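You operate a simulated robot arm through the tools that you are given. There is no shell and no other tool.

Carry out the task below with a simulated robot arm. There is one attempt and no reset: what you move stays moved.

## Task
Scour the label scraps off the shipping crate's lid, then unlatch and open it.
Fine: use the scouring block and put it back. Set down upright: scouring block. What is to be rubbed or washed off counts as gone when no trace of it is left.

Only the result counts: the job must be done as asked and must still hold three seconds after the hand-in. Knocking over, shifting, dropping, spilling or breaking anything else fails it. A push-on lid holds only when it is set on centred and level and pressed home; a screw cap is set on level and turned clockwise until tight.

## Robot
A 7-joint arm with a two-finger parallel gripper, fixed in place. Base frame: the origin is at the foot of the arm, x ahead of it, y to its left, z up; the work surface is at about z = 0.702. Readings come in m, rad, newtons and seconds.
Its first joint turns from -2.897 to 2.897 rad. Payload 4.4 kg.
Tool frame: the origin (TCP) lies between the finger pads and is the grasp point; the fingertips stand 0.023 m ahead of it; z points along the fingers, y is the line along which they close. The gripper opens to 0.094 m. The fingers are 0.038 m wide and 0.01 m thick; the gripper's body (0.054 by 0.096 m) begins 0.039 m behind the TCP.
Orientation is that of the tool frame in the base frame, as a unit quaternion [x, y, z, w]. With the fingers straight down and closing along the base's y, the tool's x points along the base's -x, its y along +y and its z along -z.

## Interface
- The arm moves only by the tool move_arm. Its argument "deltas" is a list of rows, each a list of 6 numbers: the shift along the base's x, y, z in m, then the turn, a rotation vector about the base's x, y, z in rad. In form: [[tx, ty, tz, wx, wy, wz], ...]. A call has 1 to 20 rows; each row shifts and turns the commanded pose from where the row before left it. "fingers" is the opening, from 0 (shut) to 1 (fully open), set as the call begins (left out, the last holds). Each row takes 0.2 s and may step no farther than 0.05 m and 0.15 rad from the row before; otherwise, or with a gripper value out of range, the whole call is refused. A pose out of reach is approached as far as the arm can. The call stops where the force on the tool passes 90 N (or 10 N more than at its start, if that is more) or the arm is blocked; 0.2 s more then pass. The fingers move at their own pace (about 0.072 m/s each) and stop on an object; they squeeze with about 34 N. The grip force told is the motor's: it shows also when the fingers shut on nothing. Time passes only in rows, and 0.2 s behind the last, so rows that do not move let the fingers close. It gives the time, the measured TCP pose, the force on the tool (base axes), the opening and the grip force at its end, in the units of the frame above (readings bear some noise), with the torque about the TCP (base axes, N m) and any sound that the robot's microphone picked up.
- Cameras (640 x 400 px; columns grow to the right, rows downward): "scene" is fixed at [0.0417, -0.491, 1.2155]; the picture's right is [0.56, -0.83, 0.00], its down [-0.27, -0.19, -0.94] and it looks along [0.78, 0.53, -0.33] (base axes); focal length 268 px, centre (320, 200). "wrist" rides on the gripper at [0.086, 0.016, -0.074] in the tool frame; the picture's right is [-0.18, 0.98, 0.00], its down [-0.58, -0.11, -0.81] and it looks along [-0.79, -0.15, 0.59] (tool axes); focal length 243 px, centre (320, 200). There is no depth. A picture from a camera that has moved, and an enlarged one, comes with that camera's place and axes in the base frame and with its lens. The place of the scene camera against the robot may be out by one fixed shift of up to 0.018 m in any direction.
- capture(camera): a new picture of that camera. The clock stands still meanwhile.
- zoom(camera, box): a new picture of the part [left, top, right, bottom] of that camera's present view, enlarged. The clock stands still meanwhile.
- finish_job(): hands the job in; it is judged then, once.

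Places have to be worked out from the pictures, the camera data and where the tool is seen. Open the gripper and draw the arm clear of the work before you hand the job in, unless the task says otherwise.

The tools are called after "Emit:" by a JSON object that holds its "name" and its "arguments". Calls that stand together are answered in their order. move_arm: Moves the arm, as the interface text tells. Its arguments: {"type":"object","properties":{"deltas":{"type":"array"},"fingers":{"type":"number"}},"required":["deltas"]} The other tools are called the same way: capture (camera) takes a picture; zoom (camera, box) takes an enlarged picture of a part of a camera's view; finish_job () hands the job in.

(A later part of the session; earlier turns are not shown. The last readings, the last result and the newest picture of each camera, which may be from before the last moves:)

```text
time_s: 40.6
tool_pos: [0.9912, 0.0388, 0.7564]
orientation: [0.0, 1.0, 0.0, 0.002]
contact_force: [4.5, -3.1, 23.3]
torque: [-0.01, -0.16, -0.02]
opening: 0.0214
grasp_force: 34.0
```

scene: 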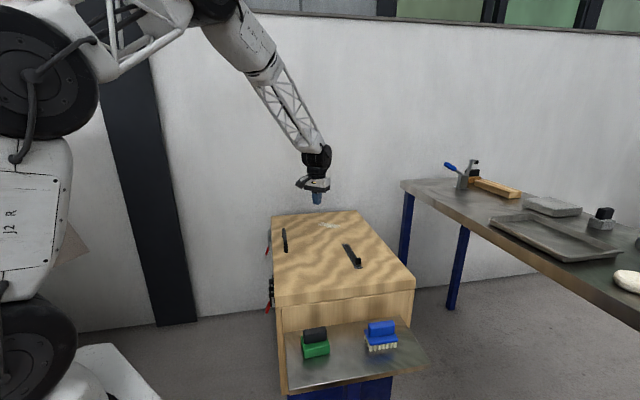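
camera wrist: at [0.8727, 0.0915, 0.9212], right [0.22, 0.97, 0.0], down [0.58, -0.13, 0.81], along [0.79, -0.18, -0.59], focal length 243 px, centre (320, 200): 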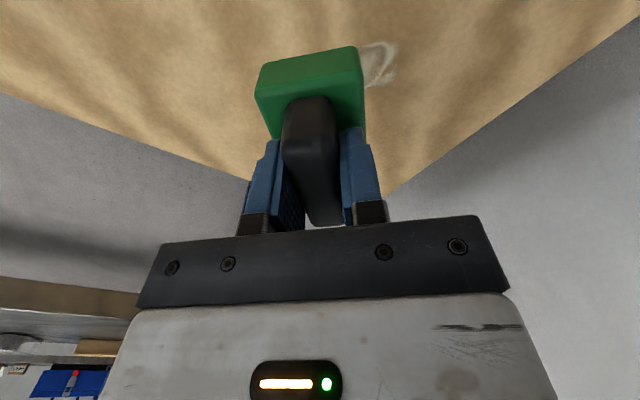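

Contact at TCP z≈0.757 with 23 N. I now scrub along +y across the scraps and back at this light pressure.

Emit:
{"name": "move_arm", "arguments": {"deltas": [[0, 0.006, 0, 0, 0, 0], [0, 0.01, 0, 0, 0, 0], [0, 0.012, 0, 0, 0, 0], [0, 0.012, 0, 0, 0, 0], [0, 0.012, 0, 0, 0, 0], [0, 0.012, 0, 0, 0, 0], [0, 0.012, 0, 0, 0, 0], [0, 0.012, 0, 0, 0, 0], [0, 0.01, 0, 0, 0, 0], [0, 0.006, 0, 0, 0, 0], [0, 0, 0, 0, 0, 0]]}}

Emit:
{"name": "zoom", "arguments": {"camera": "scene", "box": [280, 180, 380, 250]}}

```text
time_s: 43.0
tool_pos: [0.9895, 0.1439, 0.7553]
orientation: [-0.001, 1.0, 0.001, 0.001]
contact_force: [1.3, -6.6, 17.9]
torque: [-0.2, -0.15, -0.02]
opening: 0.0212
grasp_force: 33.6
```

```text
5.71 times, centred on (330, 215) of scene
camera zoom: at [0.0417, -0.491, 1.2155], right [0.56, -0.83, 0.0], down [-0.27, -0.19, -0.94], along [0.78, 0.53, -0.33], focal length 1530 px, centre (263, 114)
```

zoom: 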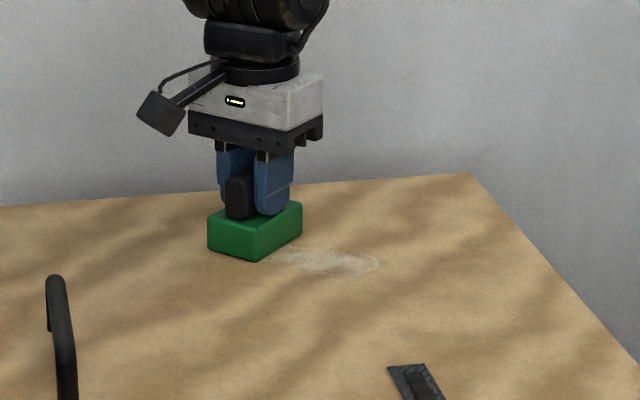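

The stain has faded after one stroke and the grip holds. I go on with back-and-forth strokes.

Emit:
{"name": "move_arm", "arguments": {"deltas": [[0, -0.006, 0, 0, 0, 0], [0, -0.013, 0, 0, 0, 0], [0, -0.0145, 0, 0, 0, 0], [0, -0.0145, 0, 0, 0, 0], [0, -0.0145, 0, 0, 0, 0], [0, -0.0145, 0, 0, 0, 0], [0, -0.0145, 0, 0, 0, 0], [0, -0.013, 0, 0, 0, 0], [0, -0.006, 0, 0, 0, 0], [0.006, 0.006, 0, 0, 0, 0], [0, 0.013, 0, 0, 0, 0], [0, 0.0145, 0, 0, 0, 0], [0, 0.0145, 0, 0, 0, 0], [0, 0.0145, 0, 0, 0, 0], [0, 0.0145, 0, 0, 0, 0], [0, 0.0145, 0, 0, 0, 0], [0, 0.013, 0, 0, 0, 0], [0, 0.006, 0, 0, 0, 0], [0, 0, 0, 0, 0, 0]]}}

Emit:
{"name": "zoom", "arguments": {"camera": "scene", "box": [280, 180, 380, 250]}}

```text
time_s: 47.0
tool_pos: [0.9948, 0.1445, 0.7554]
orientation: [-0.001, 1.0, 0.0, 0.0]
contact_force: [0.9, -4.2, 10.3]
torque: [-0.07, -0.04, -0.04]
opening: 0.0213
grasp_force: 34.2
```

```text
5.71 times, centred on (330, 215) of scene
camera zoom: at [0.0417, -0.491, 1.2155], right [0.56, -0.83, 0.0], down [-0.27, -0.19, -0.94], along [0.78, 0.53, -0.33], focal length 1530 px, centre (263, 114)
```

zoom: 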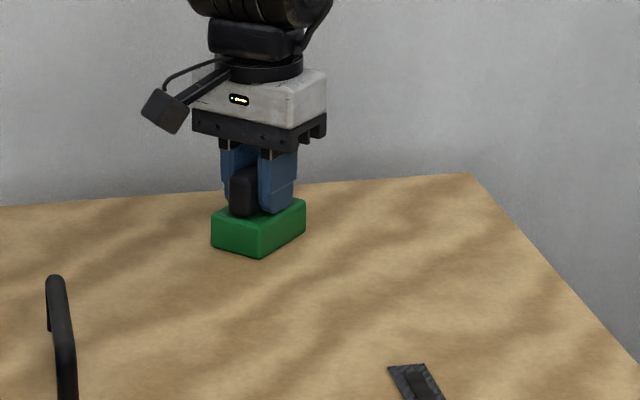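

The visible stain appears gone, but no trace may remain, so I press a touch more and add strokes with the block shifted inward and outward in x.

Emit:
{"name": "move_arm", "arguments": {"deltas": [[-0.01, -0.004, -0.0007, 0, 0, 0], [-0.006, -0.013, 0, 0, 0, 0], [0, -0.0145, 0, 0, 0, 0], [0, -0.0145, 0, 0, 0, 0], [0, -0.0145, 0, 0, 0, 0], [0, -0.0145, 0, 0, 0, 0], [0, -0.0145, 0, 0, 0, 0], [0, -0.014, 0, 0, 0, 0], [0, -0.01, 0, 0, 0, 0], [0.012, 0.0, 0, 0, 0, 0], [0.012, 0.006, 0, 0, 0, 0], [0, 0.013, 0, 0, 0, 0], [0, 0.0145, 0, 0, 0, 0], [0, 0.0145, 0, 0, 0, 0], [0, 0.0145, 0, 0, 0, 0], [0, 0.0145, 0, 0, 0, 0], [0, 0.0145, 0, 0, 0, 0], [0, 0.013, 0, 0, 0, 0], [0, 0.01, 0, 0, 0, 0], [0, 0, 0, 0, 0, 0]]}}

Emit:
{"name": "zoom", "arguments": {"camera": "scene", "box": [280, 180, 380, 250]}}

```text
time_s: 51.2
tool_pos: [1.0045, 0.1451, 0.7547]
orientation: [-0.001, 1.0, 0.0, 0.0]
contact_force: [-2.1, -11.4, 35.1]
torque: [0.01, 0.03, 0.01]
opening: 0.0216
grasp_force: 34.3
```

```text
5.71 times, centred on (330, 215) of scene
camera zoom: at [0.0417, -0.491, 1.2155], right [0.56, -0.83, 0.0], down [-0.27, -0.19, -0.94], along [0.78, 0.53, -0.33], focal length 1530 px, centre (263, 114)
```

zoom: 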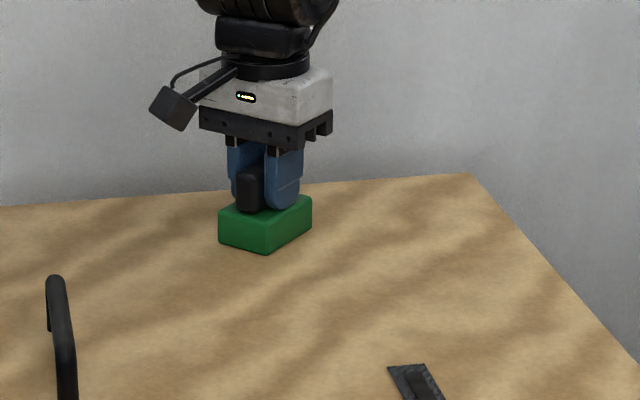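

No stain visible now. I make one more pair of strokes through the middle to be sure, then lift off to inspect the spot.

Emit:
{"name": "move_arm", "arguments": {"deltas": [[-0.006, -0.006, 0.0003, 0, 0, 0], [-0.006, -0.013, 0, 0, 0, 0], [0, -0.0145, 0, 0, 0, 0], [0, -0.0145, 0, 0, 0, 0], [0, -0.0145, 0, 0, 0, 0], [0, -0.0145, 0, 0, 0, 0], [0, -0.0145, 0, 0, 0, 0], [0, -0.014, 0, 0, 0, 0], [0, -0.01, 0, 0, 0, 0], [-0.012, 0.0, 0, 0, 0, 0], [0, 0.006, 0, 0, 0, 0], [0, 0.013, 0, 0, 0, 0], [0, 0.0145, 0, 0, 0, 0], [0, 0.0145, 0, 0, 0, 0], [0, 0.0145, 0, 0, 0, 0], [0, 0.0145, 0, 0, 0, 0], [0, 0.0145, 0, 0, 0, 0], [0, 0.013, 0, 0, 0, 0], [0, 0.01, 0, 0, 0, 0], [0, 0, 0, 0, 0, 0]]}}

Emit:
{"name": "move_arm", "arguments": {"deltas": [[0, 0, 0.003, 0, 0, 0], [0, 0, 0.008, 0, 0, 0], [-0.005, 0, 0.012, 0, 0, 0], [-0.01, 0, 0.015, 0, 0, 0], [-0.015, 0, 0.015, 0, 0, 0], [-0.015, 0, 0.015, 0, 0, 0], [-0.015, 0, 0.015, 0, 0, 0], [-0.015, 0, 0.01, 0, 0, 0], [-0.015, 0.01, 0, 0, 0, 0], [-0.01, 0.01, 0, 0, 0, 0], [0, 0, 0, 0, 0, 0]]}}

Emit:
{"name": "capture", "arguments": {"camera": "wrist"}}

Emit:
{"name": "zoom", "arguments": {"camera": "scene", "box": [300, 205, 360, 240]}}

```text
time_s: 55.4
tool_pos: [0.98, 0.1434, 0.7544]
orientation: [-0.001, 1.0, 0.001, 0.0]
contact_force: [-2.6, -5.9, 15.4]
torque: [-0.14, 0.01, 0.0]
opening: 0.0216
grasp_force: 34.0
```

```text
time_s: 57.8
tool_pos: [0.8787, 0.1624, 0.8474]
orientation: [-0.001, 1.0, 0.0, 0.001]
contact_force: [0.2, 1.1, 0.3]
torque: [0.02, 0.01, 0.0]
opening: 0.0216
grasp_force: 33.6
```

```text
taken
camera wrist: at [0.7935, 0.1785, 0.9226], right [0.18, 0.98, 0.0], down [0.58, -0.11, 0.81], along [0.79, -0.15, -0.59], focal length 243 px, centre (320, 200)
```

wrist: 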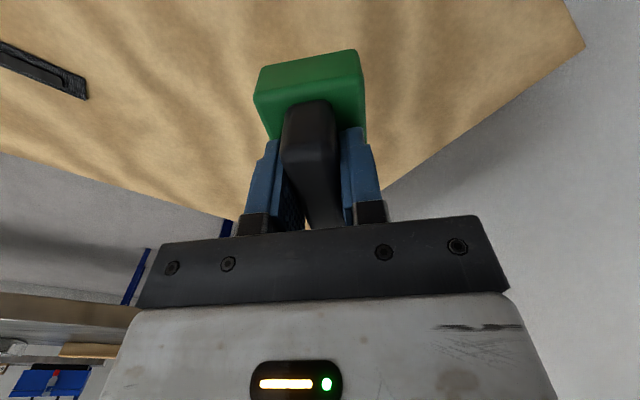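

```text
10.67 times, centred on (330, 222) of scene
camera zoom: at [0.0417, -0.491, 1.2155], right [0.56, -0.83, 0.0], down [-0.27, -0.19, -0.94], along [0.78, 0.53, -0.33], focal length 2856 px, centre (213, -40)
```

zoom: 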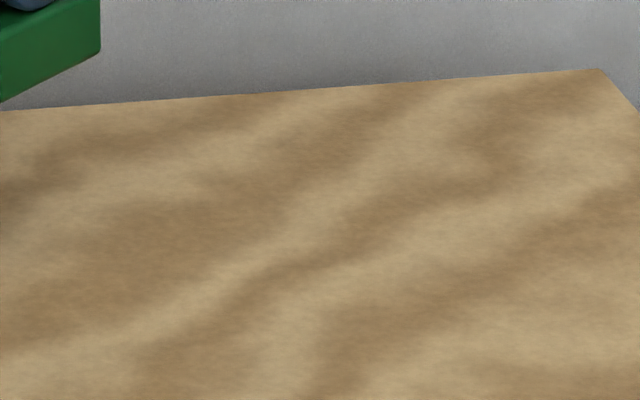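

The spot looks clean in the scene view. I carry the block back to its original place on the shelf (TCP about (0.481,-0.181), heading -42.7°), again gently.

Emit:
{"name": "move_arm", "arguments": {"deltas": [[-0.0067, -0.0058, 0, 0, 0, -0.0126], [-0.0134, -0.0116, 0, 0, 0, -0.0251], [-0.02236, -0.01927, 0, 0, 0, -0.0419], [-0.02236, -0.01927, 0, 0, 0, -0.0419], [-0.02236, -0.01927, 0, 0, 0, -0.0419], [-0.02236, -0.01927, 0, 0, 0, -0.0419], [-0.02236, -0.01927, 0, 0, 0, -0.0419], [-0.02236, -0.01927, 0, 0, 0, -0.0419], [-0.02236, -0.01927, 0, 0, 0, -0.0419], [-0.02236, -0.01927, 0, 0, 0, -0.0419], [-0.02236, -0.01927, 0, 0, 0, -0.0419], [-0.02236, -0.01927, 0, 0, 0, -0.0419], [-0.02236, -0.01927, 0, 0, 0, -0.0419], [-0.02236, -0.01927, 0, 0, 0, -0.0419], [-0.02236, -0.01927, 0, 0, 0, -0.0419], [-0.02236, -0.01927, 0, 0, 0, -0.0419], [-0.02236, -0.01927, 0, 0, 0, -0.0419], [-0.02236, -0.01927, 0, 0, 0, -0.0419], [-0.0134, -0.0116, 0, 0, 0, -0.0251], [-0.0067, -0.0058, 0, 0, 0, -0.0126]]}}

Emit:
{"name": "capture", "arguments": {"camera": "wrist"}}

Emit:
{"name": "zoom", "arguments": {"camera": "scene", "box": [240, 190, 440, 390]}}

```text
time_s: 62.0
tool_pos: [0.4808, -0.1813, 0.8469]
orientation: [0.365, 0.931, 0.001, 0.0]
contact_force: [0.7, -0.5, -1.3]
torque: [0.0, 0.04, -0.03]
opening: 0.0216
grasp_force: 34.2
```

```text
taken
camera wrist: at [0.4286, -0.1115, 0.9227], right [0.8, 0.6, 0.0], down [0.35, -0.47, 0.81], along [0.48, -0.65, -0.59], focal length 243 px, centre (320, 200)
```

wrist: 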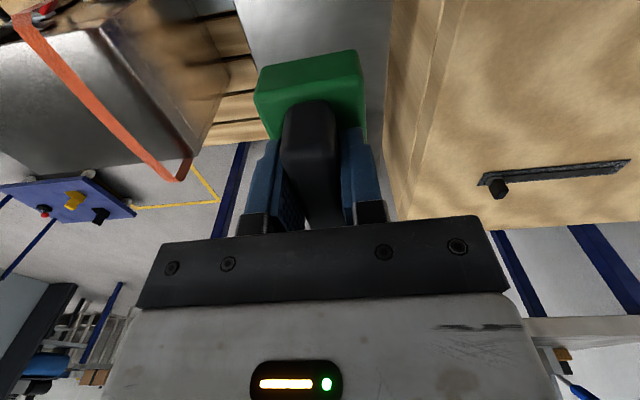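

```text
2.00 times, centred on (340, 290) of scene
camera zoom: at [0.0417, -0.491, 1.2155], right [0.56, -0.83, 0.0], down [-0.27, -0.19, -0.94], along [0.78, 0.53, -0.33], focal length 535 px, centre (280, 20)
```

zoom: 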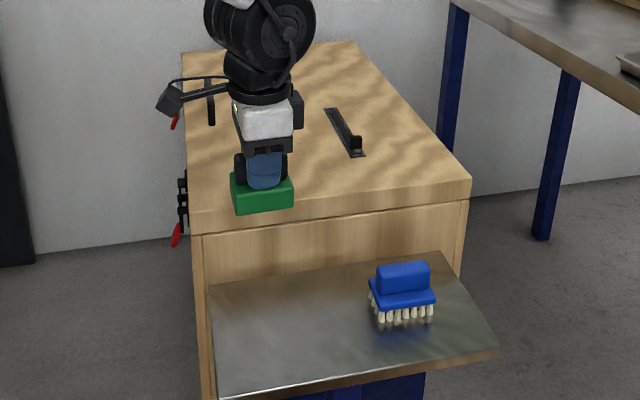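

The block is over its old place, with the wrist square to it. I lower it to just above the shelf.

Emit:
{"name": "move_arm", "arguments": {"deltas": [[0, 0, -0.01, 0, 0, 0], [0, 0, -0.02, 0, 0, 0], [0, 0, -0.025, 0, 0, 0], [0, 0, -0.025, 0, 0, 0], [0, 0, -0.025, 0, 0, 0], [0, 0, -0.025, 0, 0, 0], [0, 0, -0.02, 0, 0, 0], [0, 0, -0.015, 0, 0, 0], [0, 0, -0.01, 0, 0, 0], [0, 0, -0.006, 0, 0, 0], [0, 0, 0, 0, 0, 0]]}}

Emit:
{"name": "zoom", "arguments": {"camera": "scene", "box": [280, 300, 350, 380]}}

```text
time_s: 64.4
tool_pos: [0.4805, -0.1796, 0.6666]
orientation: [0.364, 0.931, 0.0, -0.001]
contact_force: [-0.3, -0.2, -0.1]
torque: [-0.02, -0.02, 0.01]
opening: 0.0217
grasp_force: 33.7
```

```text
5.00 times, centred on (315, 340) of scene
camera zoom: at [0.0417, -0.491, 1.2155], right [0.56, -0.83, 0.0], down [-0.27, -0.19, -0.94], along [0.78, 0.53, -0.33], focal length 1338 px, centre (345, -500)
```

zoom: 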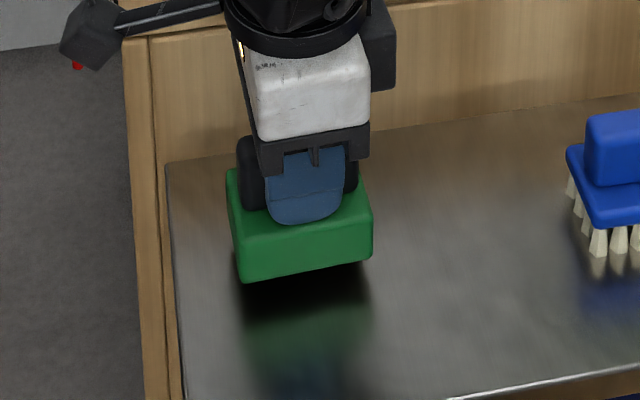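

The block floats about a centimetre above the shelf. I go down in small steps until it touches.

Emit:
{"name": "move_arm", "arguments": {"deltas": [[0, 0, -0.003, 0, 0, 0], [0, 0, -0.002, 0, 0, 0], [0, 0, -0.002, 0, 0, 0], [0, 0, -0.001, 0, 0, 0], [0, 0, 0, 0, 0, 0]]}}

```text
time_s: 65.6
tool_pos: [0.4809, -0.1799, 0.6593]
orientation: [0.363, 0.932, 0.0, 0.0]
contact_force: [0.8, 1.0, -0.5]
torque: [0.04, -0.01, 0.01]
opening: 0.0213
grasp_force: 34.3
```

No contact yet at z=0.659, so I continue down in 1 mm steps.

Emit:
{"name": "move_arm", "arguments": {"deltas": [[0, 0, -0.001, 0, 0, 0], [0, 0, -0.001, 0, 0, 0], [0, 0, -0.001, 0, 0, 0], [0, 0, 0, 0, 0, 0]]}}

```text
time_s: 66.6
tool_pos: [0.4818, -0.1798, 0.6561]
orientation: [0.364, 0.932, 0.0, 0.0]
contact_force: [0.4, 0.6, -0.9]
torque: [-0.02, 0.05, 0.0]
opening: 0.0214
grasp_force: 33.8
```

Still no upward force at 0.656. I lower 1 mm at a time again.

Emit:
{"name": "move_arm", "arguments": {"deltas": [[0, 0, -0.001, 0, 0, 0], [0, 0, -0.001, 0, 0, 0], [0, 0, 0, 0, 0, 0]]}}

Emit:
{"name": "zoom", "arguments": {"camera": "scene", "box": [280, 300, 350, 380]}}

```text
time_s: 67.4
tool_pos: [0.4808, -0.1811, 0.6526]
orientation: [0.363, 0.932, -0.001, 0.0]
contact_force: [-0.4, -0.6, -0.1]
torque: [0.0, 0.01, -0.02]
opening: 0.0213
grasp_force: 33.7
```

```text
5.00 times, centred on (315, 340) of scene
camera zoom: at [0.0417, -0.491, 1.2155], right [0.56, -0.83, 0.0], down [-0.27, -0.19, -0.94], along [0.78, 0.53, -0.33], focal length 1338 px, centre (345, -500)
```

zoom: 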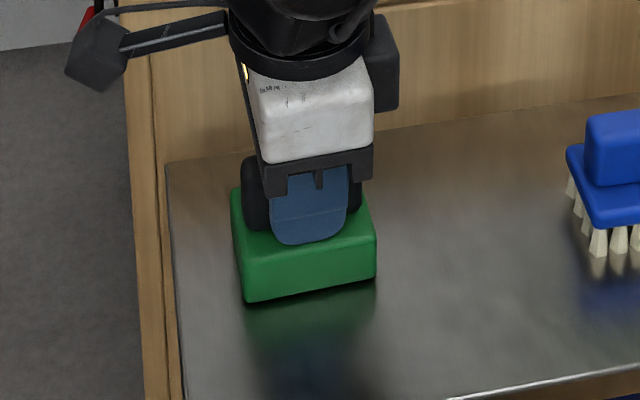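

It's almost touching (the reflection gap is nearly closed). Two more 1 mm steps.

Emit:
{"name": "move_arm", "arguments": {"deltas": [[0, 0, -0.001, 0, 0, 0], [0, 0, -0.001, 0, 0, 0], [0, 0, 0, 0, 0, 0]]}}

```text
time_s: 68.2
tool_pos: [0.4821, -0.1804, 0.6518]
orientation: [0.364, 0.932, 0.0, 0.001]
contact_force: [-11.2, 4.3, 58.0]
torque: [0.22, 0.45, -0.02]
opening: 0.0214
grasp_force: 34.1
```

Firm contact with the shelf (58 N). I back off about 1.5 mm to relax it, then open the fingers.

Emit:
{"name": "move_arm", "arguments": {"deltas": [[0, 0, 0.0015, 0, 0, 0], [0, 0, 0, 0, 0, 0]]}}

```text
time_s: 68.8
tool_pos: [0.481, -0.1802, 0.6526]
orientation: [0.362, 0.932, 0.0, 0.0]
contact_force: [5.3, -3.1, 14.5]
torque: [-0.35, -0.55, 0.02]
opening: 0.0216
grasp_force: 33.6
```

The load is down to 14 N with the block resting on the shelf. I open the fingers now.

Emit:
{"name": "move_arm", "arguments": {"deltas": [[0, 0, 0.0005, 0, 0, 0], [0, 0, 0, 0, 0, 0], [0, 0, 0, 0, 0, 0], [0, 0, 0, 0, 0, 0], [0, 0, 0, 0, 0, 0]], "fingers": 1}}

Emit:
{"name": "zoom", "arguments": {"camera": "scene", "box": [280, 300, 350, 380]}}

```text
time_s: 70.0
tool_pos: [0.4808, -0.1803, 0.6529]
orientation: [0.363, 0.932, 0.0, 0.0]
contact_force: [0.5, -0.5, -0.1]
torque: [0.01, 0.01, 0.01]
opening: 0.0938
grasp_force: 0.1
```

```text
5.00 times, centred on (315, 340) of scene
camera zoom: at [0.0417, -0.491, 1.2155], right [0.56, -0.83, 0.0], down [-0.27, -0.19, -0.94], along [0.78, 0.53, -0.33], focal length 1338 px, centre (345, -500)
```

zoom: 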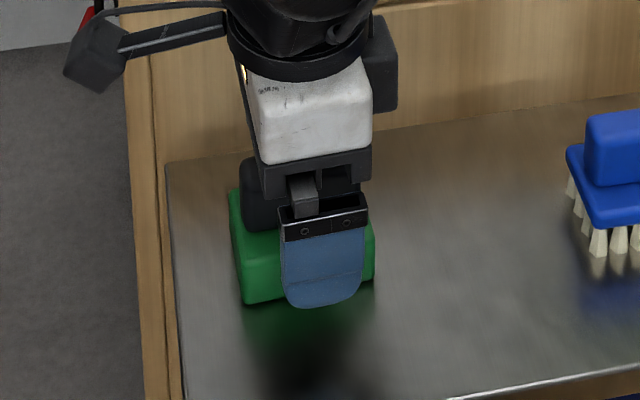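

The block is released and standing. I draw straight up, then check the block and the whole lid.

Emit:
{"name": "move_arm", "arguments": {"deltas": [[0, 0, 0.01, 0, 0, 0], [0, 0, 0.03, 0, 0, 0], [0, 0, 0.04, 0, 0, 0], [0, 0, 0.045, 0, 0, 0], [0, 0, 0.045, 0, 0, 0], [0, 0, 0.045, 0, 0, 0], [-0.03, 0.03, 0.02, 0, 0, 0], [-0.03, 0.03, 0.01, 0, 0, 0], [-0.03, 0.03, 0, 0, 0, 0], [-0.02, 0.04, 0, 0, 0, 0], [-0.01, 0.045, 0, 0, 0, 0], [-0.01, 0.045, 0, 0, 0, 0], [0, 0, 0, 0, 0, 0]]}}

Emit:
{"name": "zoom", "arguments": {"camera": "scene", "box": [240, 190, 440, 315]}}

Emit:
{"name": "zoom", "arguments": {"camera": "scene", "box": [260, 280, 440, 400]}}

Emit:
{"name": "zoom", "arguments": {"camera": "scene", "box": [300, 205, 360, 240]}}

Emit:
{"name": "capture", "arguments": {"camera": "wrist"}}

```text
time_s: 72.8
tool_pos: [0.3524, 0.0429, 0.9006]
orientation: [0.364, 0.931, 0.0, 0.0]
contact_force: [0.3, -0.1, 0.4]
torque: [0.02, -0.01, 0.03]
opening: 0.0939
grasp_force: 0.0
```

```text
3.20 times, centred on (340, 252) of scene
camera zoom: at [0.0417, -0.491, 1.2155], right [0.56, -0.83, 0.0], down [-0.27, -0.19, -0.94], along [0.78, 0.53, -0.33], focal length 857 px, centre (256, 32)
```

zoom: 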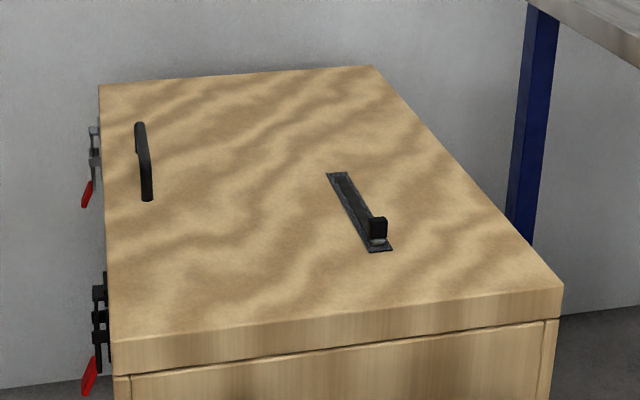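

```text
3.33 times, centred on (350, 340) of scene
camera zoom: at [0.0417, -0.491, 1.2155], right [0.56, -0.83, 0.0], down [-0.27, -0.19, -0.94], along [0.78, 0.53, -0.33], focal length 892 px, centre (220, -267)
```

zoom: 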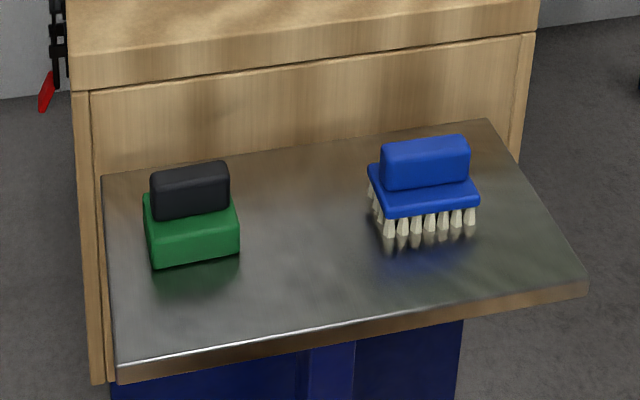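

```text
10.67 times, centred on (330, 222) of scene
camera zoom: at [0.0417, -0.491, 1.2155], right [0.56, -0.83, 0.0], down [-0.27, -0.19, -0.94], along [0.78, 0.53, -0.33], focal length 2856 px, centre (213, -40)
```

zoom: 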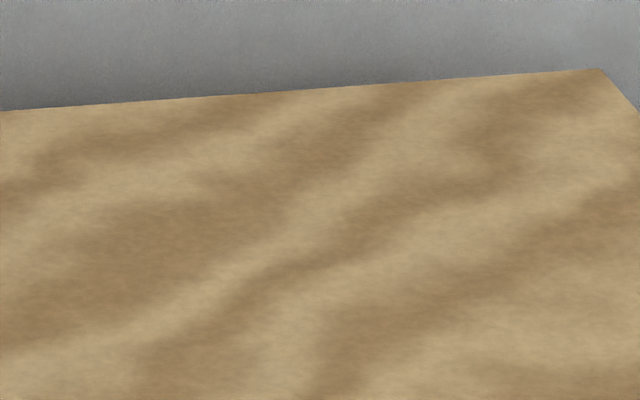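

```text
taken
camera wrist: at [0.2998, 0.1133, 0.9754], right [0.8, 0.6, 0.0], down [0.35, -0.47, 0.81], along [0.48, -0.65, -0.59], focal length 243 px, centre (320, 200)
```

wrist: 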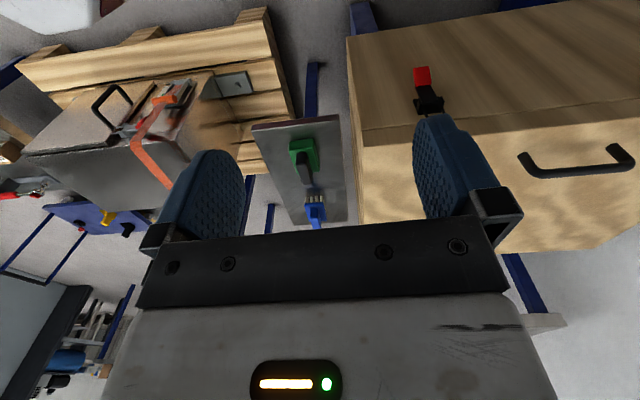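

The block is back within a few mm of its original spot and the lid is clean. Now I zoom the scene camera onto the latch profiles, which it sees nearly edge-on.

Emit:
{"name": "zoom", "arguments": {"camera": "scene", "box": [262, 272, 286, 317]}}

Emit:
{"name": "zoom", "arguments": {"camera": "scene", "box": [262, 225, 286, 260]}}

Emit:
{"name": "zoom", "arguments": {"camera": "wrist", "box": [380, 40, 480, 140]}}

```text
8.89 times, centred on (274, 294) of scene
camera zoom: at [0.0417, -0.491, 1.2155], right [0.56, -0.83, 0.0], down [-0.27, -0.19, -0.94], along [0.78, 0.53, -0.33], focal length 2380 px, centre (729, -640)
```

zoom: 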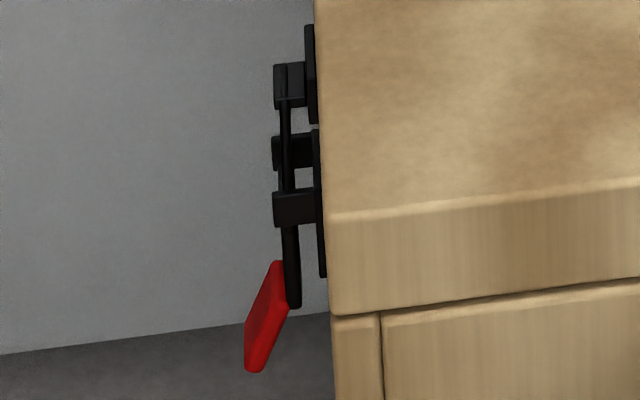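

```text
11.43 times, centred on (274, 242) of scene
camera zoom: at [0.0417, -0.491, 1.2155], right [0.56, -0.83, 0.0], down [-0.27, -0.19, -0.94], along [0.78, 0.53, -0.33], focal length 3060 px, centre (846, -286)
```

zoom: 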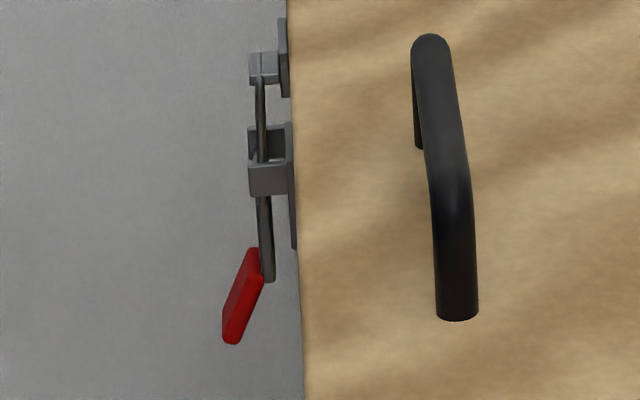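

```text
4.00 times, centred on (430, 90) of wrist
camera zoom: at [0.2998, 0.1133, 0.9754], right [0.8, 0.6, 0.0], down [0.35, -0.47, 0.81], along [0.48, -0.65, -0.59], focal length 970 px, centre (-120, 640)
```

zoom: 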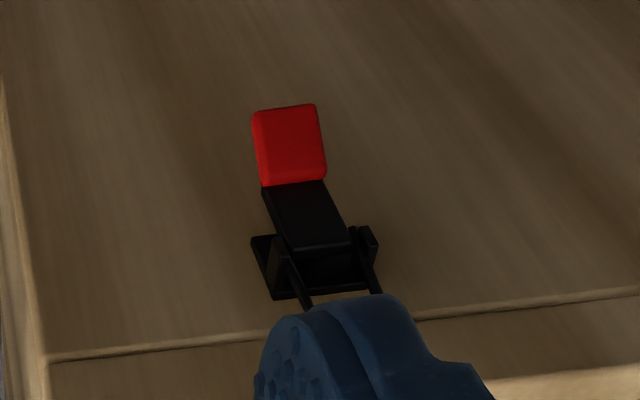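

The two latch profiles are clear: each lever pivots at about z≈0.639, 0.015 off the face, with its red tab around z≈0.578 and 0.03 off the face. I move beside latch 1 and tilt the gripper about 60° so it can take the red tab by its sides.

Emit:
{"name": "move_arm", "arguments": {"deltas": [[0.0098, 0.0081, -0.0125, 0, 0, -0.04], [0.0098, 0.0081, -0.0125, -0.0617, -0.0617, 0], [0.0098, 0.0081, -0.0125, -0.0617, -0.0617, 0], [0.0098, 0.0081, -0.0125, -0.0617, -0.0617, 0], [0.0098, 0.0081, -0.0125, -0.0617, -0.0617, 0], [0.0098, 0.0081, -0.0125, -0.0617, -0.0617, 0], [0.0098, 0.0081, -0.0125, -0.0617, -0.0617, 0], [0.0098, 0.0081, -0.0125, -0.0617, -0.0617, 0], [0.0098, 0.0081, -0.0125, -0.0617, -0.0617, 0], [0.0098, 0.0081, -0.0125, -0.0617, -0.0617, 0], [0.0098, 0.0081, -0.0125, -0.0617, -0.0617, 0], [0.0098, 0.0081, -0.0125, -0.0617, -0.0617, 0], [0, 0, 0, -0.0617, -0.0617, 0], [0, 0, 0, 0, 0, 0]]}}

Emit:
{"name": "capture", "arguments": {"camera": "wrist"}}

Emit:
{"name": "capture", "arguments": {"camera": "scene"}}

```text
time_s: 75.8
tool_pos: [0.4685, 0.138, 0.7482]
orientation: [0.331, 0.8, -0.192, 0.462]
contact_force: [-1.2, 0.0, -0.3]
torque: [0.01, 0.01, 0.02]
opening: 0.0939
grasp_force: 0.1
```

```text
taken
camera wrist: at [0.4044, 0.2247, 0.7123], right [0.76, 0.63, 0.16], down [-0.37, 0.21, 0.91], along [0.54, -0.75, 0.39], focal length 243 px, centre (320, 200)
```

wrist: 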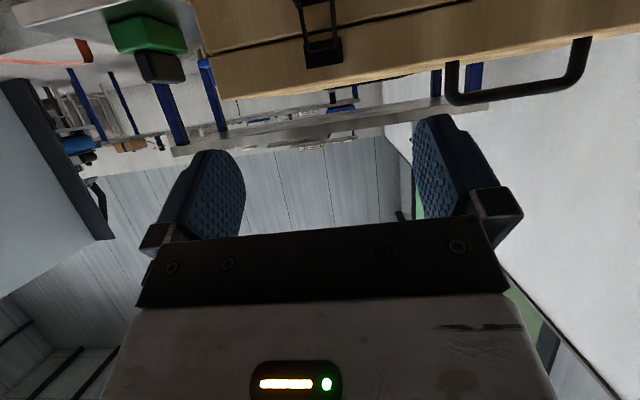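

```text
taken
```

scene: 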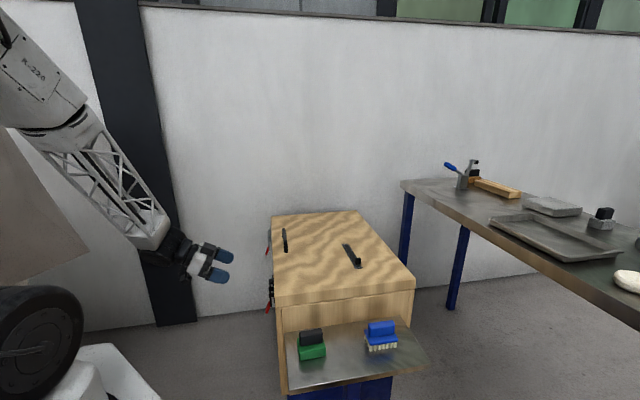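

The tilt is right. I lower to the pre-grasp point about 0.1 m out from latch 1's tab and look again.

Emit:
{"name": "move_arm", "arguments": {"deltas": [[0.004, -0.004, -0.03, 0, 0, 0], [0.006, -0.006, -0.03, 0, 0, 0], [0.007, -0.007, -0.03, 0, 0, 0], [0.007, -0.008, -0.03, 0, 0, 0], [0, 0, 0, 0, 0, 0]]}}

Emit:
{"name": "capture", "arguments": {"camera": "wrist"}}

Emit:
{"name": "zoom", "arguments": {"camera": "scene", "box": [170, 230, 300, 340]}}

```text
time_s: 77.0
tool_pos: [0.4931, 0.1123, 0.6286]
orientation: [0.331, 0.8, -0.192, 0.462]
contact_force: [0.2, -0.4, 0.5]
torque: [-0.05, 0.01, 0.0]
opening: 0.0938
grasp_force: 0.1
```

```text
taken
camera wrist: at [0.429, 0.2001, 0.5914], right [0.76, 0.63, 0.16], down [-0.37, 0.21, 0.91], along [0.54, -0.75, 0.39], focal length 243 px, centre (320, 200)
```

wrist: 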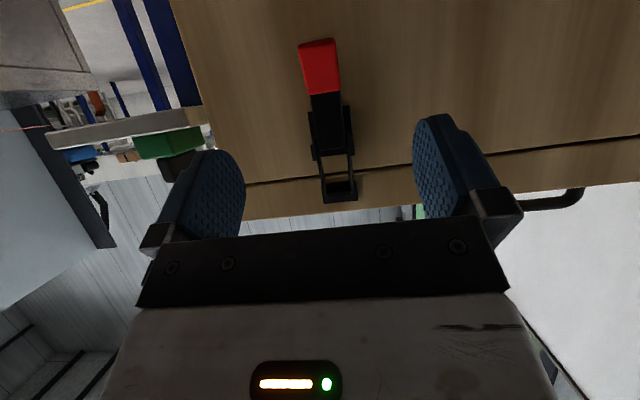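

```text
3.64 times, centred on (235, 285) of scene
camera zoom: at [0.0417, -0.491, 1.2155], right [0.56, -0.83, 0.0], down [-0.27, -0.19, -0.94], along [0.78, 0.53, -0.33], focal length 974 px, centre (629, -109)
```

zoom: 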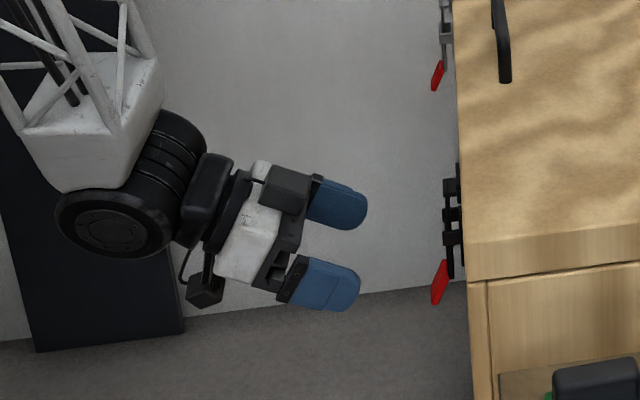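

The red tab lies straight ahead on the tool axis at about 0.1 m. I advance about 0.085 m along the tool axis with the fingers open.

Emit:
{"name": "move_arm", "arguments": {"deltas": [[0.013, -0.013, -0.0106, 0, 0, 0], [0.013, -0.013, -0.0106, 0, 0, 0], [0.013, -0.013, -0.0106, 0, 0, 0], [0.013, -0.013, -0.0106, 0, 0, 0], [0, 0, 0, 0, 0, 0]]}}

Emit:
{"name": "capture", "arguments": {"camera": "wrist"}}

Emit:
{"name": "zoom", "arguments": {"camera": "scene", "box": [220, 260, 300, 330]}}

```text
time_s: 78.2
tool_pos: [0.5449, 0.0567, 0.5852]
orientation: [0.331, 0.8, -0.192, 0.462]
contact_force: [-0.2, 0.3, -0.5]
torque: [0.0, 0.01, -0.01]
opening: 0.0941
grasp_force: 0.0
```

```text
taken
camera wrist: at [0.4814, 0.1442, 0.5476], right [0.76, 0.63, 0.16], down [-0.37, 0.21, 0.91], along [0.54, -0.75, 0.39], focal length 243 px, centre (320, 200)
```

wrist: 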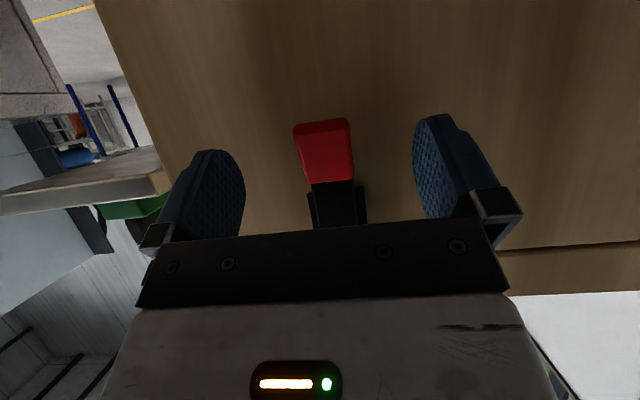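

```text
5.71 times, centred on (260, 295) of scene
camera zoom: at [0.0417, -0.491, 1.2155], right [0.56, -0.83, 0.0], down [-0.27, -0.19, -0.94], along [0.78, 0.53, -0.33], focal length 1530 px, centre (663, -343)
```

zoom: 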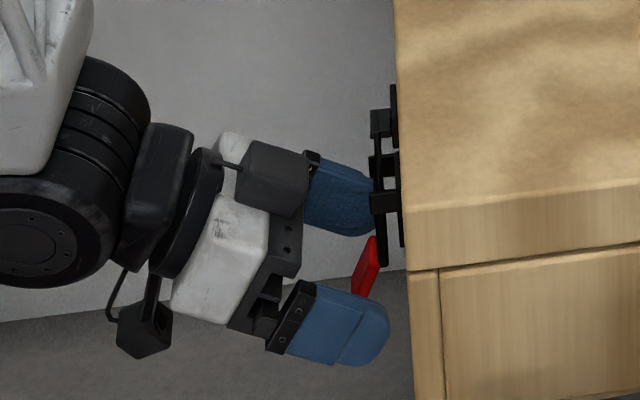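

The tab sits between the fingers, about 15 mm ahead and 5 mm low of the TCP. I make that last correction and close on it.

Emit:
{"name": "move_arm", "arguments": {"deltas": [[0.0035, 0.0, -0.0043, 0, 0, 0], [0.0035, -0.001, -0.004, 0, 0, 0], [0, 0, 0, 0, 0, 0]]}}

Emit:
{"name": "move_arm", "arguments": {"deltas": [[0, 0, 0, 0, 0, 0], [0, 0, 0, 0, 0, 0], [0, 0, 0, 0, 0, 0], [0, 0, 0, 0, 0, 0], [0, 0, 0, 0, 0, 0]], "fingers": 0}}

Emit:
{"name": "capture", "arguments": {"camera": "wrist"}}

Emit:
{"name": "zoom", "arguments": {"camera": "scene", "box": [220, 260, 300, 330]}}

```text
time_s: 79.0
tool_pos: [0.552, 0.0569, 0.577]
orientation: [0.331, 0.8, -0.191, 0.463]
contact_force: [-0.4, -0.1, -0.3]
torque: [-0.02, 0.02, 0.0]
opening: 0.0938
grasp_force: 0.0
```

```text
time_s: 80.2
tool_pos: [0.5507, 0.0565, 0.5768]
orientation: [0.331, 0.8, -0.193, 0.462]
contact_force: [-17.0, -20.5, 8.8]
torque: [0.29, -0.38, -0.51]
opening: 0.0259
grasp_force: 44.6
```

```text
taken
camera wrist: at [0.487, 0.144, 0.5399], right [0.76, 0.63, 0.16], down [-0.36, 0.21, 0.91], along [0.54, -0.75, 0.39], focal length 243 px, centre (320, 200)
```

wrist: 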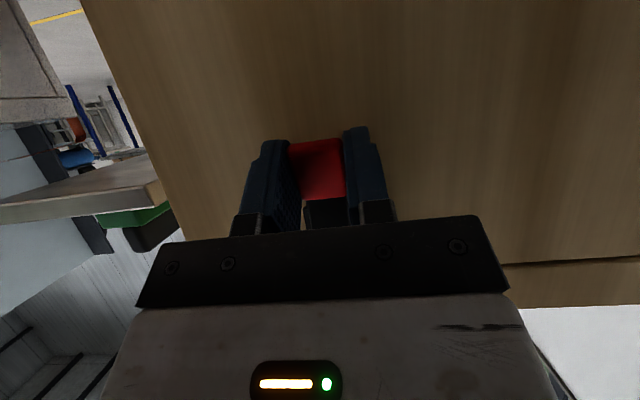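

```text
5.71 times, centred on (260, 295) of scene
camera zoom: at [0.0417, -0.491, 1.2155], right [0.56, -0.83, 0.0], down [-0.27, -0.19, -0.94], along [0.78, 0.53, -0.33], focal length 1530 px, centre (663, -343)
```

zoom: 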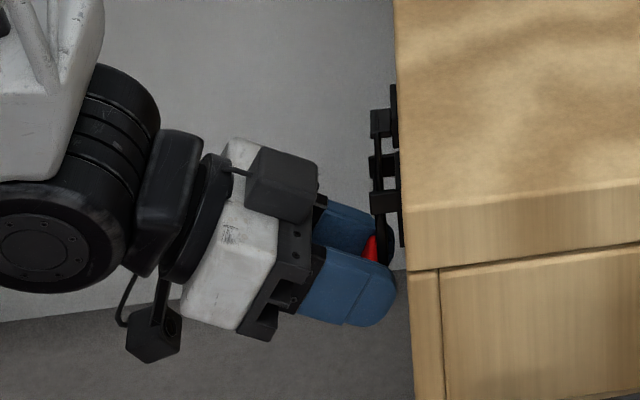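

The tab is held (opening 0.0259), with a small sideways load that I'll relieve. I start swinging the lever outward along an arc about its pivot, 20° in this call.

Emit:
{"name": "move_arm", "arguments": {"deltas": [[-0.001, -0.001, 0, 0, 0, 0], [-0.00375, 0.00375, 0.0021, 0, 0, 0], [-0.00364, 0.00364, 0.0025, 0, 0, 0], [-0.00347, 0.00347, 0.0029, 0, 0, 0], [-0.00325, 0.00325, 0.0034, 0, 0, 0], [0, 0, 0, 0, 0, 0]]}}

Emit:
{"name": "zoom", "arguments": {"camera": "scene", "box": [220, 260, 300, 330]}}

```text
time_s: 81.6
tool_pos: [0.537, 0.0727, 0.5887]
orientation: [0.331, 0.801, -0.192, 0.461]
contact_force: [-11.7, -18.3, -16.5]
torque: [0.57, 0.46, -0.48]
opening: 0.0257
grasp_force: 45.3
```

```text
5.71 times, centred on (260, 295) of scene
camera zoom: at [0.0417, -0.491, 1.2155], right [0.56, -0.83, 0.0], down [-0.27, -0.19, -0.94], along [0.78, 0.53, -0.33], focal length 1530 px, centre (663, -343)
```

zoom: 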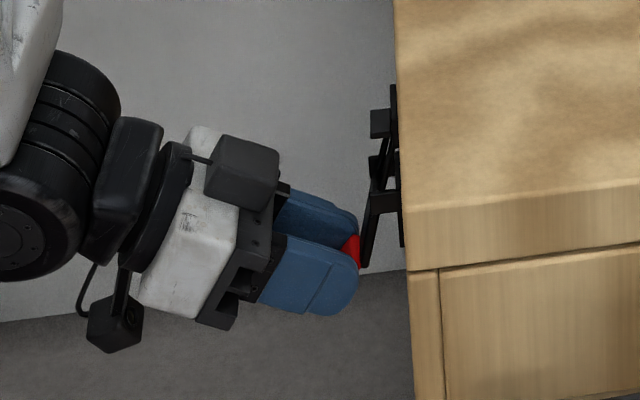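

The lever is swinging out as hoped. I relieve the sideways load a bit more and continue the arc another 30°.

Emit:
{"name": "move_arm", "arguments": {"deltas": [[-0.0007, -0.0007, -0.0005, 0, 0, 0], [-0.0036, 0.0036, 0.0045, 0, 0, 0], [-0.00325, 0.00325, 0.005, 0, 0, 0], [-0.0029, 0.0029, 0.0055, 0, 0, 0], [-0.0025, 0.0025, 0.0059, 0, 0, 0], [-0.002, 0.002, 0.0062, 0, 0, 0], [0, 0, 0, 0, 0, 0]]}}

Emit:
{"name": "zoom", "arguments": {"camera": "scene", "box": [220, 260, 300, 330]}}

```text
time_s: 83.2
tool_pos: [0.5224, 0.0853, 0.6153]
orientation: [0.33, 0.8, -0.191, 0.463]
contact_force: [-9.5, -5.5, -19.4]
torque: [0.6, 0.9, -0.09]
opening: 0.0256
grasp_force: 45.0
```

```text
5.71 times, centred on (260, 295) of scene
camera zoom: at [0.0417, -0.491, 1.2155], right [0.56, -0.83, 0.0], down [-0.27, -0.19, -0.94], along [0.78, 0.53, -0.33], focal length 1530 px, centre (663, -343)
```

zoom: 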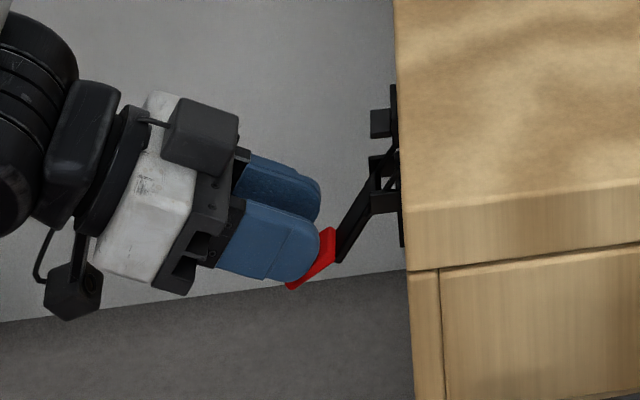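

The fingers have slid along the tab: the lever stands at about 43° while the TCP ran ahead. I'll release, back off a little and see whether the lever stays there, so I can push it from underneath.

Emit:
{"name": "move_arm", "arguments": {"deltas": [[0, 0, 0, 0, 0, 0], [0, 0, 0, 0, 0, 0], [0, 0, 0, 0, 0, 0], [0, 0, 0, 0, 0, 0]], "fingers": 1}}

Emit:
{"name": "zoom", "arguments": {"camera": "scene", "box": [220, 260, 300, 330]}}

Emit:
{"name": "capture", "arguments": {"camera": "wrist"}}

```text
time_s: 84.2
tool_pos: [0.5226, 0.0853, 0.6159]
orientation: [0.331, 0.8, -0.192, 0.462]
contact_force: [0.0, -0.2, 0.1]
torque: [-0.02, 0.0, 0.02]
opening: 0.0939
grasp_force: 0.0
```

```text
5.71 times, centred on (260, 295) of scene
camera zoom: at [0.0417, -0.491, 1.2155], right [0.56, -0.83, 0.0], down [-0.27, -0.19, -0.94], along [0.78, 0.53, -0.33], focal length 1530 px, centre (663, -343)
```

zoom: 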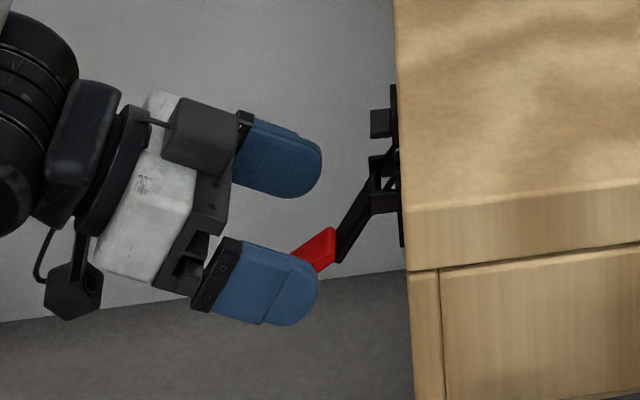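

```text
taken
camera wrist: at [0.4584, 0.1727, 0.5784], right [0.76, 0.63, 0.16], down [-0.37, 0.21, 0.91], along [0.54, -0.75, 0.39], focal length 243 px, centre (320, 200)
```

wrist: 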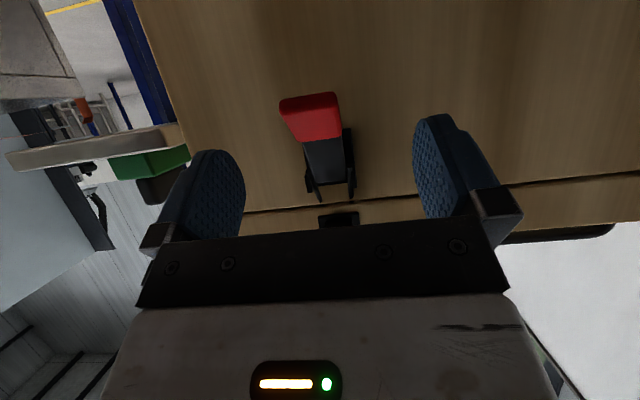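

The lever stays where I left it. I zoom in to see whether the wire loop has come off the lid catch.

Emit:
{"name": "zoom", "arguments": {"camera": "wrist", "box": [260, 70, 400, 240]}}

Emit:
{"name": "zoom", "arguments": {"camera": "scene", "box": [255, 270, 285, 315]}}

```text
2.35 times, centred on (330, 155) of wrist
camera zoom: at [0.4584, 0.1727, 0.5784], right [0.76, 0.63, 0.16], down [-0.37, 0.21, 0.91], along [0.54, -0.75, 0.39], focal length 571 px, centre (296, 306)
```

zoom: 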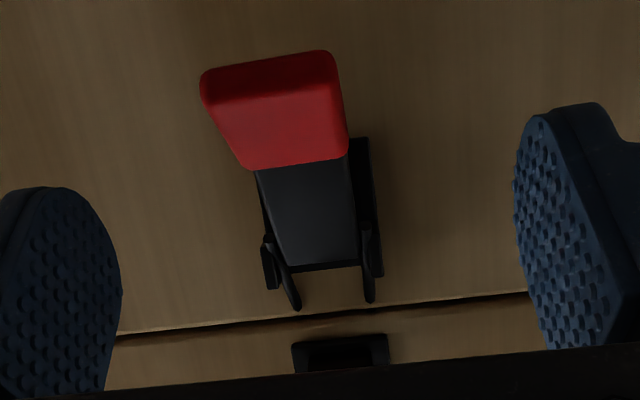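

```text
8.89 times, centred on (270, 292) of scene
camera zoom: at [0.0417, -0.491, 1.2155], right [0.56, -0.83, 0.0], down [-0.27, -0.19, -0.94], along [0.78, 0.53, -0.33], focal length 2380 px, centre (764, -622)
```

zoom: 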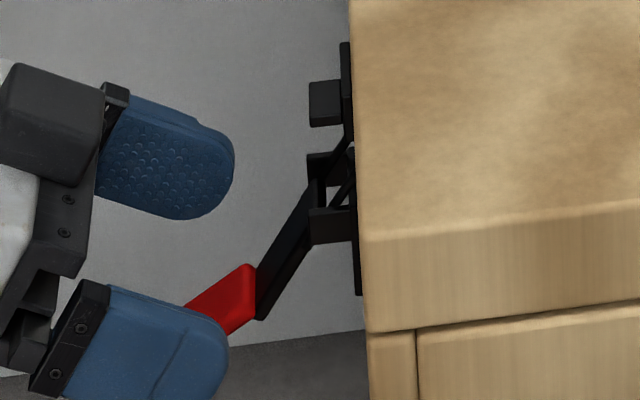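

The wire loop has already swung off the catch, but I want the lever well open. I back out, close the fingers, and go in underneath the tab to push it up.

Emit:
{"name": "move_arm", "arguments": {"deltas": [[-0.0283, 0.0283, 0, 0, 0, 0], [-0.0283, 0.0283, 0, 0, 0, 0], [0, 0, 0, 0, 0, 0]]}}

Emit:
{"name": "move_arm", "arguments": {"deltas": [[0, 0, -0.035, 0, 0, 0], [0, 0, -0.035, 0, 0, 0], [0, 0, -0.03, 0, 0, 0], [0, 0, 0, 0, 0, 0], [0, 0, 0, 0, 0, 0]], "fingers": 0}}

Emit:
{"name": "move_arm", "arguments": {"deltas": [[0.0212, -0.0212, 0, 0, 0, 0], [0.0212, -0.0212, 0, 0, 0, 0], [0.0212, -0.0212, 0, 0, 0, 0], [0, 0, 0, 0, 0, 0]]}}

Emit:
{"name": "zoom", "arguments": {"camera": "scene", "box": [220, 260, 300, 330]}}

Emit:
{"name": "capture", "arguments": {"camera": "wrist"}}

```text
time_s: 85.0
tool_pos: [0.4649, 0.1429, 0.6169]
orientation: [0.33, 0.8, -0.191, 0.463]
contact_force: [0.3, 0.5, -0.1]
torque: [-0.01, -0.02, -0.01]
opening: 0.0939
grasp_force: 0.0
```

```text
time_s: 86.2
tool_pos: [0.4646, 0.1415, 0.5155]
orientation: [0.331, 0.8, -0.192, 0.463]
contact_force: [0.5, 0.2, 1.6]
torque: [-0.02, -0.04, -0.01]
opening: 0.0
grasp_force: 33.8
```

```text
time_s: 87.2
tool_pos: [0.5285, 0.0781, 0.5181]
orientation: [0.332, 0.8, -0.192, 0.462]
contact_force: [-1.1, -0.4, -0.4]
torque: [0.0, -0.01, -0.02]
opening: 0.0
grasp_force: 34.2
```

```text
5.71 times, centred on (260, 295) of scene
camera zoom: at [0.0417, -0.491, 1.2155], right [0.56, -0.83, 0.0], down [-0.27, -0.19, -0.94], along [0.78, 0.53, -0.33], focal length 1530 px, centre (663, -343)
```

zoom: 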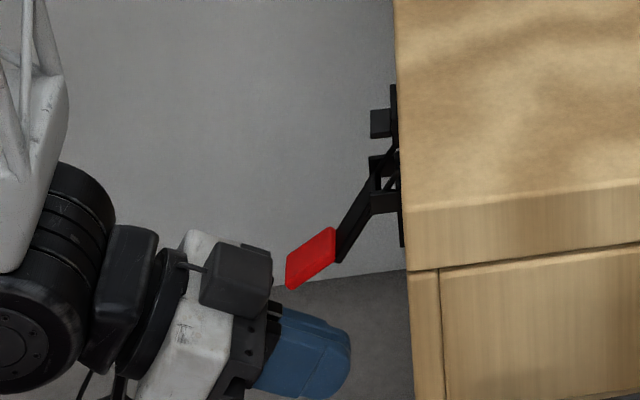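

```text
taken
camera wrist: at [0.4645, 0.164, 0.4798], right [0.76, 0.63, 0.16], down [-0.37, 0.21, 0.91], along [0.54, -0.75, 0.39], focal length 243 px, centre (320, 200)
```

wrist: 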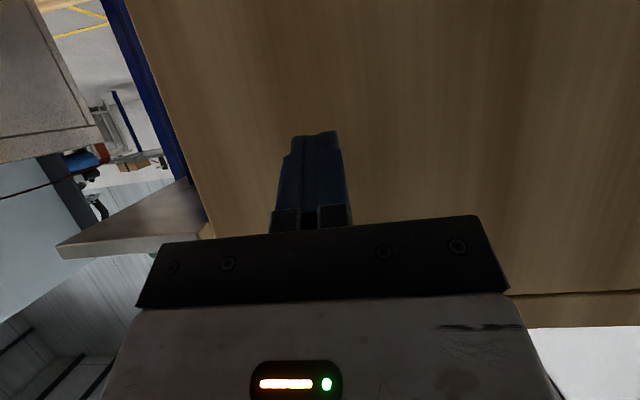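

The fingers are beneath the tab. I shift slightly outward so only the fingertips are under the tab, then raise to just below contact.

Emit:
{"name": "move_arm", "arguments": {"deltas": [[-0.0085, 0.0085, 0.013, 0, 0, 0], [-0.0085, 0.0085, 0.013, 0, 0, 0], [0, 0, 0.013, 0, 0, 0], [0, 0, 0, 0, 0, 0]]}}

Emit:
{"name": "zoom", "arguments": {"camera": "scene", "box": [220, 260, 300, 330]}}

```text
time_s: 88.2
tool_pos: [0.5116, 0.0936, 0.5543]
orientation: [0.331, 0.8, -0.192, 0.462]
contact_force: [0.7, 0.2, -0.3]
torque: [0.02, -0.04, 0.02]
opening: 0.0
grasp_force: 34.2
```

```text
5.71 times, centred on (260, 295) of scene
camera zoom: at [0.0417, -0.491, 1.2155], right [0.56, -0.83, 0.0], down [-0.27, -0.19, -0.94], along [0.78, 0.53, -0.33], focal length 1530 px, centre (663, -343)
```

zoom: 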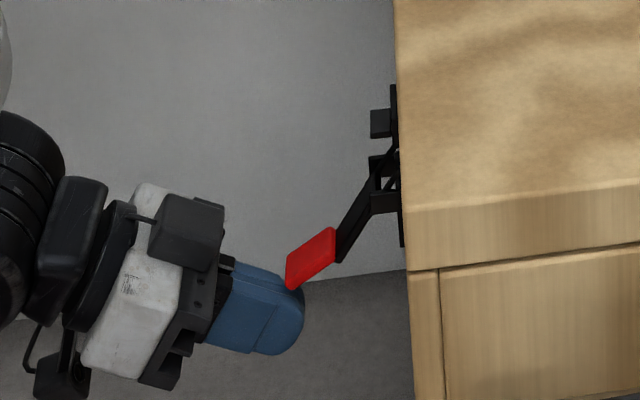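

The tab would catch on the rounded fingertip, so I shift 15 mm inward (and lower) for a better purchase, then begin pushing up along the arc.

Emit:
{"name": "move_arm", "arguments": {"deltas": [[0, 0, -0.014, 0, 0, 0], [0.0106, -0.0106, 0, 0, 0, 0], [0, 0, 0.006, 0, 0, 0], [-0.0035, 0.0035, 0.0065, 0, 0, 0], [-0.0052, 0.0052, 0.0077, 0, 0, 0], [-0.0045, 0.0045, 0.0085, 0, 0, 0], [0, 0, 0, 0, 0, 0]]}}

Emit:
{"name": "zoom", "arguments": {"camera": "scene", "box": [220, 260, 300, 330]}}

```text
time_s: 89.8
tool_pos: [0.5075, 0.0989, 0.5684]
orientation: [0.331, 0.8, -0.192, 0.462]
contact_force: [-5.7, 3.1, -6.0]
torque: [0.06, 0.02, -0.07]
opening: 0.0
grasp_force: 33.5
```

```text
5.71 times, centred on (260, 295) of scene
camera zoom: at [0.0417, -0.491, 1.2155], right [0.56, -0.83, 0.0], down [-0.27, -0.19, -0.94], along [0.78, 0.53, -0.33], focal length 1530 px, centre (663, -343)
```

zoom: 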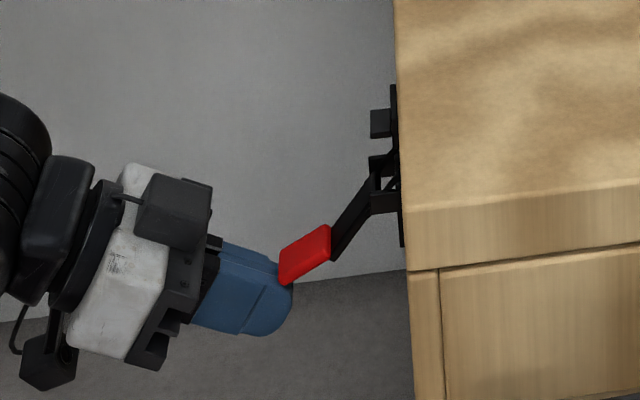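

The lever is moving with about 8 N. I keep pushing up, with less outward motion so the fingers settle farther under the tab.

Emit:
{"name": "move_arm", "arguments": {"deltas": [[-0.0015, 0.0015, 0.0085, 0, 0, 0], [-0.0015, 0.0015, 0.009, 0, 0, 0], [-0.0012, 0.0012, 0.0095, 0, 0, 0], [-0.0008, 0.0008, 0.01, 0, 0, 0], [-0.0005, 0.0005, 0.01, 0, 0, 0], [0, 0, 0, 0, 0, 0]]}}

Emit:
{"name": "zoom", "arguments": {"camera": "scene", "box": [220, 260, 300, 330]}}

```text
time_s: 90.4
tool_pos: [0.5042, 0.1016, 0.5834]
orientation: [0.328, 0.802, -0.191, 0.46]
contact_force: [-8.1, 22.0, -9.0]
torque: [-0.31, -0.04, 0.06]
opening: 0.0
grasp_force: 34.1
stopped in row 3: the force on the tool passed its limit at 102 N (the readings are from after the stop); the commanded pose is now the measured one
```

```text
5.71 times, centred on (260, 295) of scene
camera zoom: at [0.0417, -0.491, 1.2155], right [0.56, -0.83, 0.0], down [-0.27, -0.19, -0.94], along [0.78, 0.53, -0.33], focal length 1530 px, centre (663, -343)
```

zoom: 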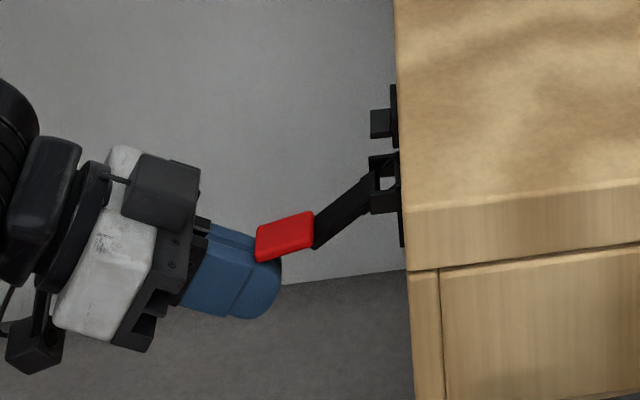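

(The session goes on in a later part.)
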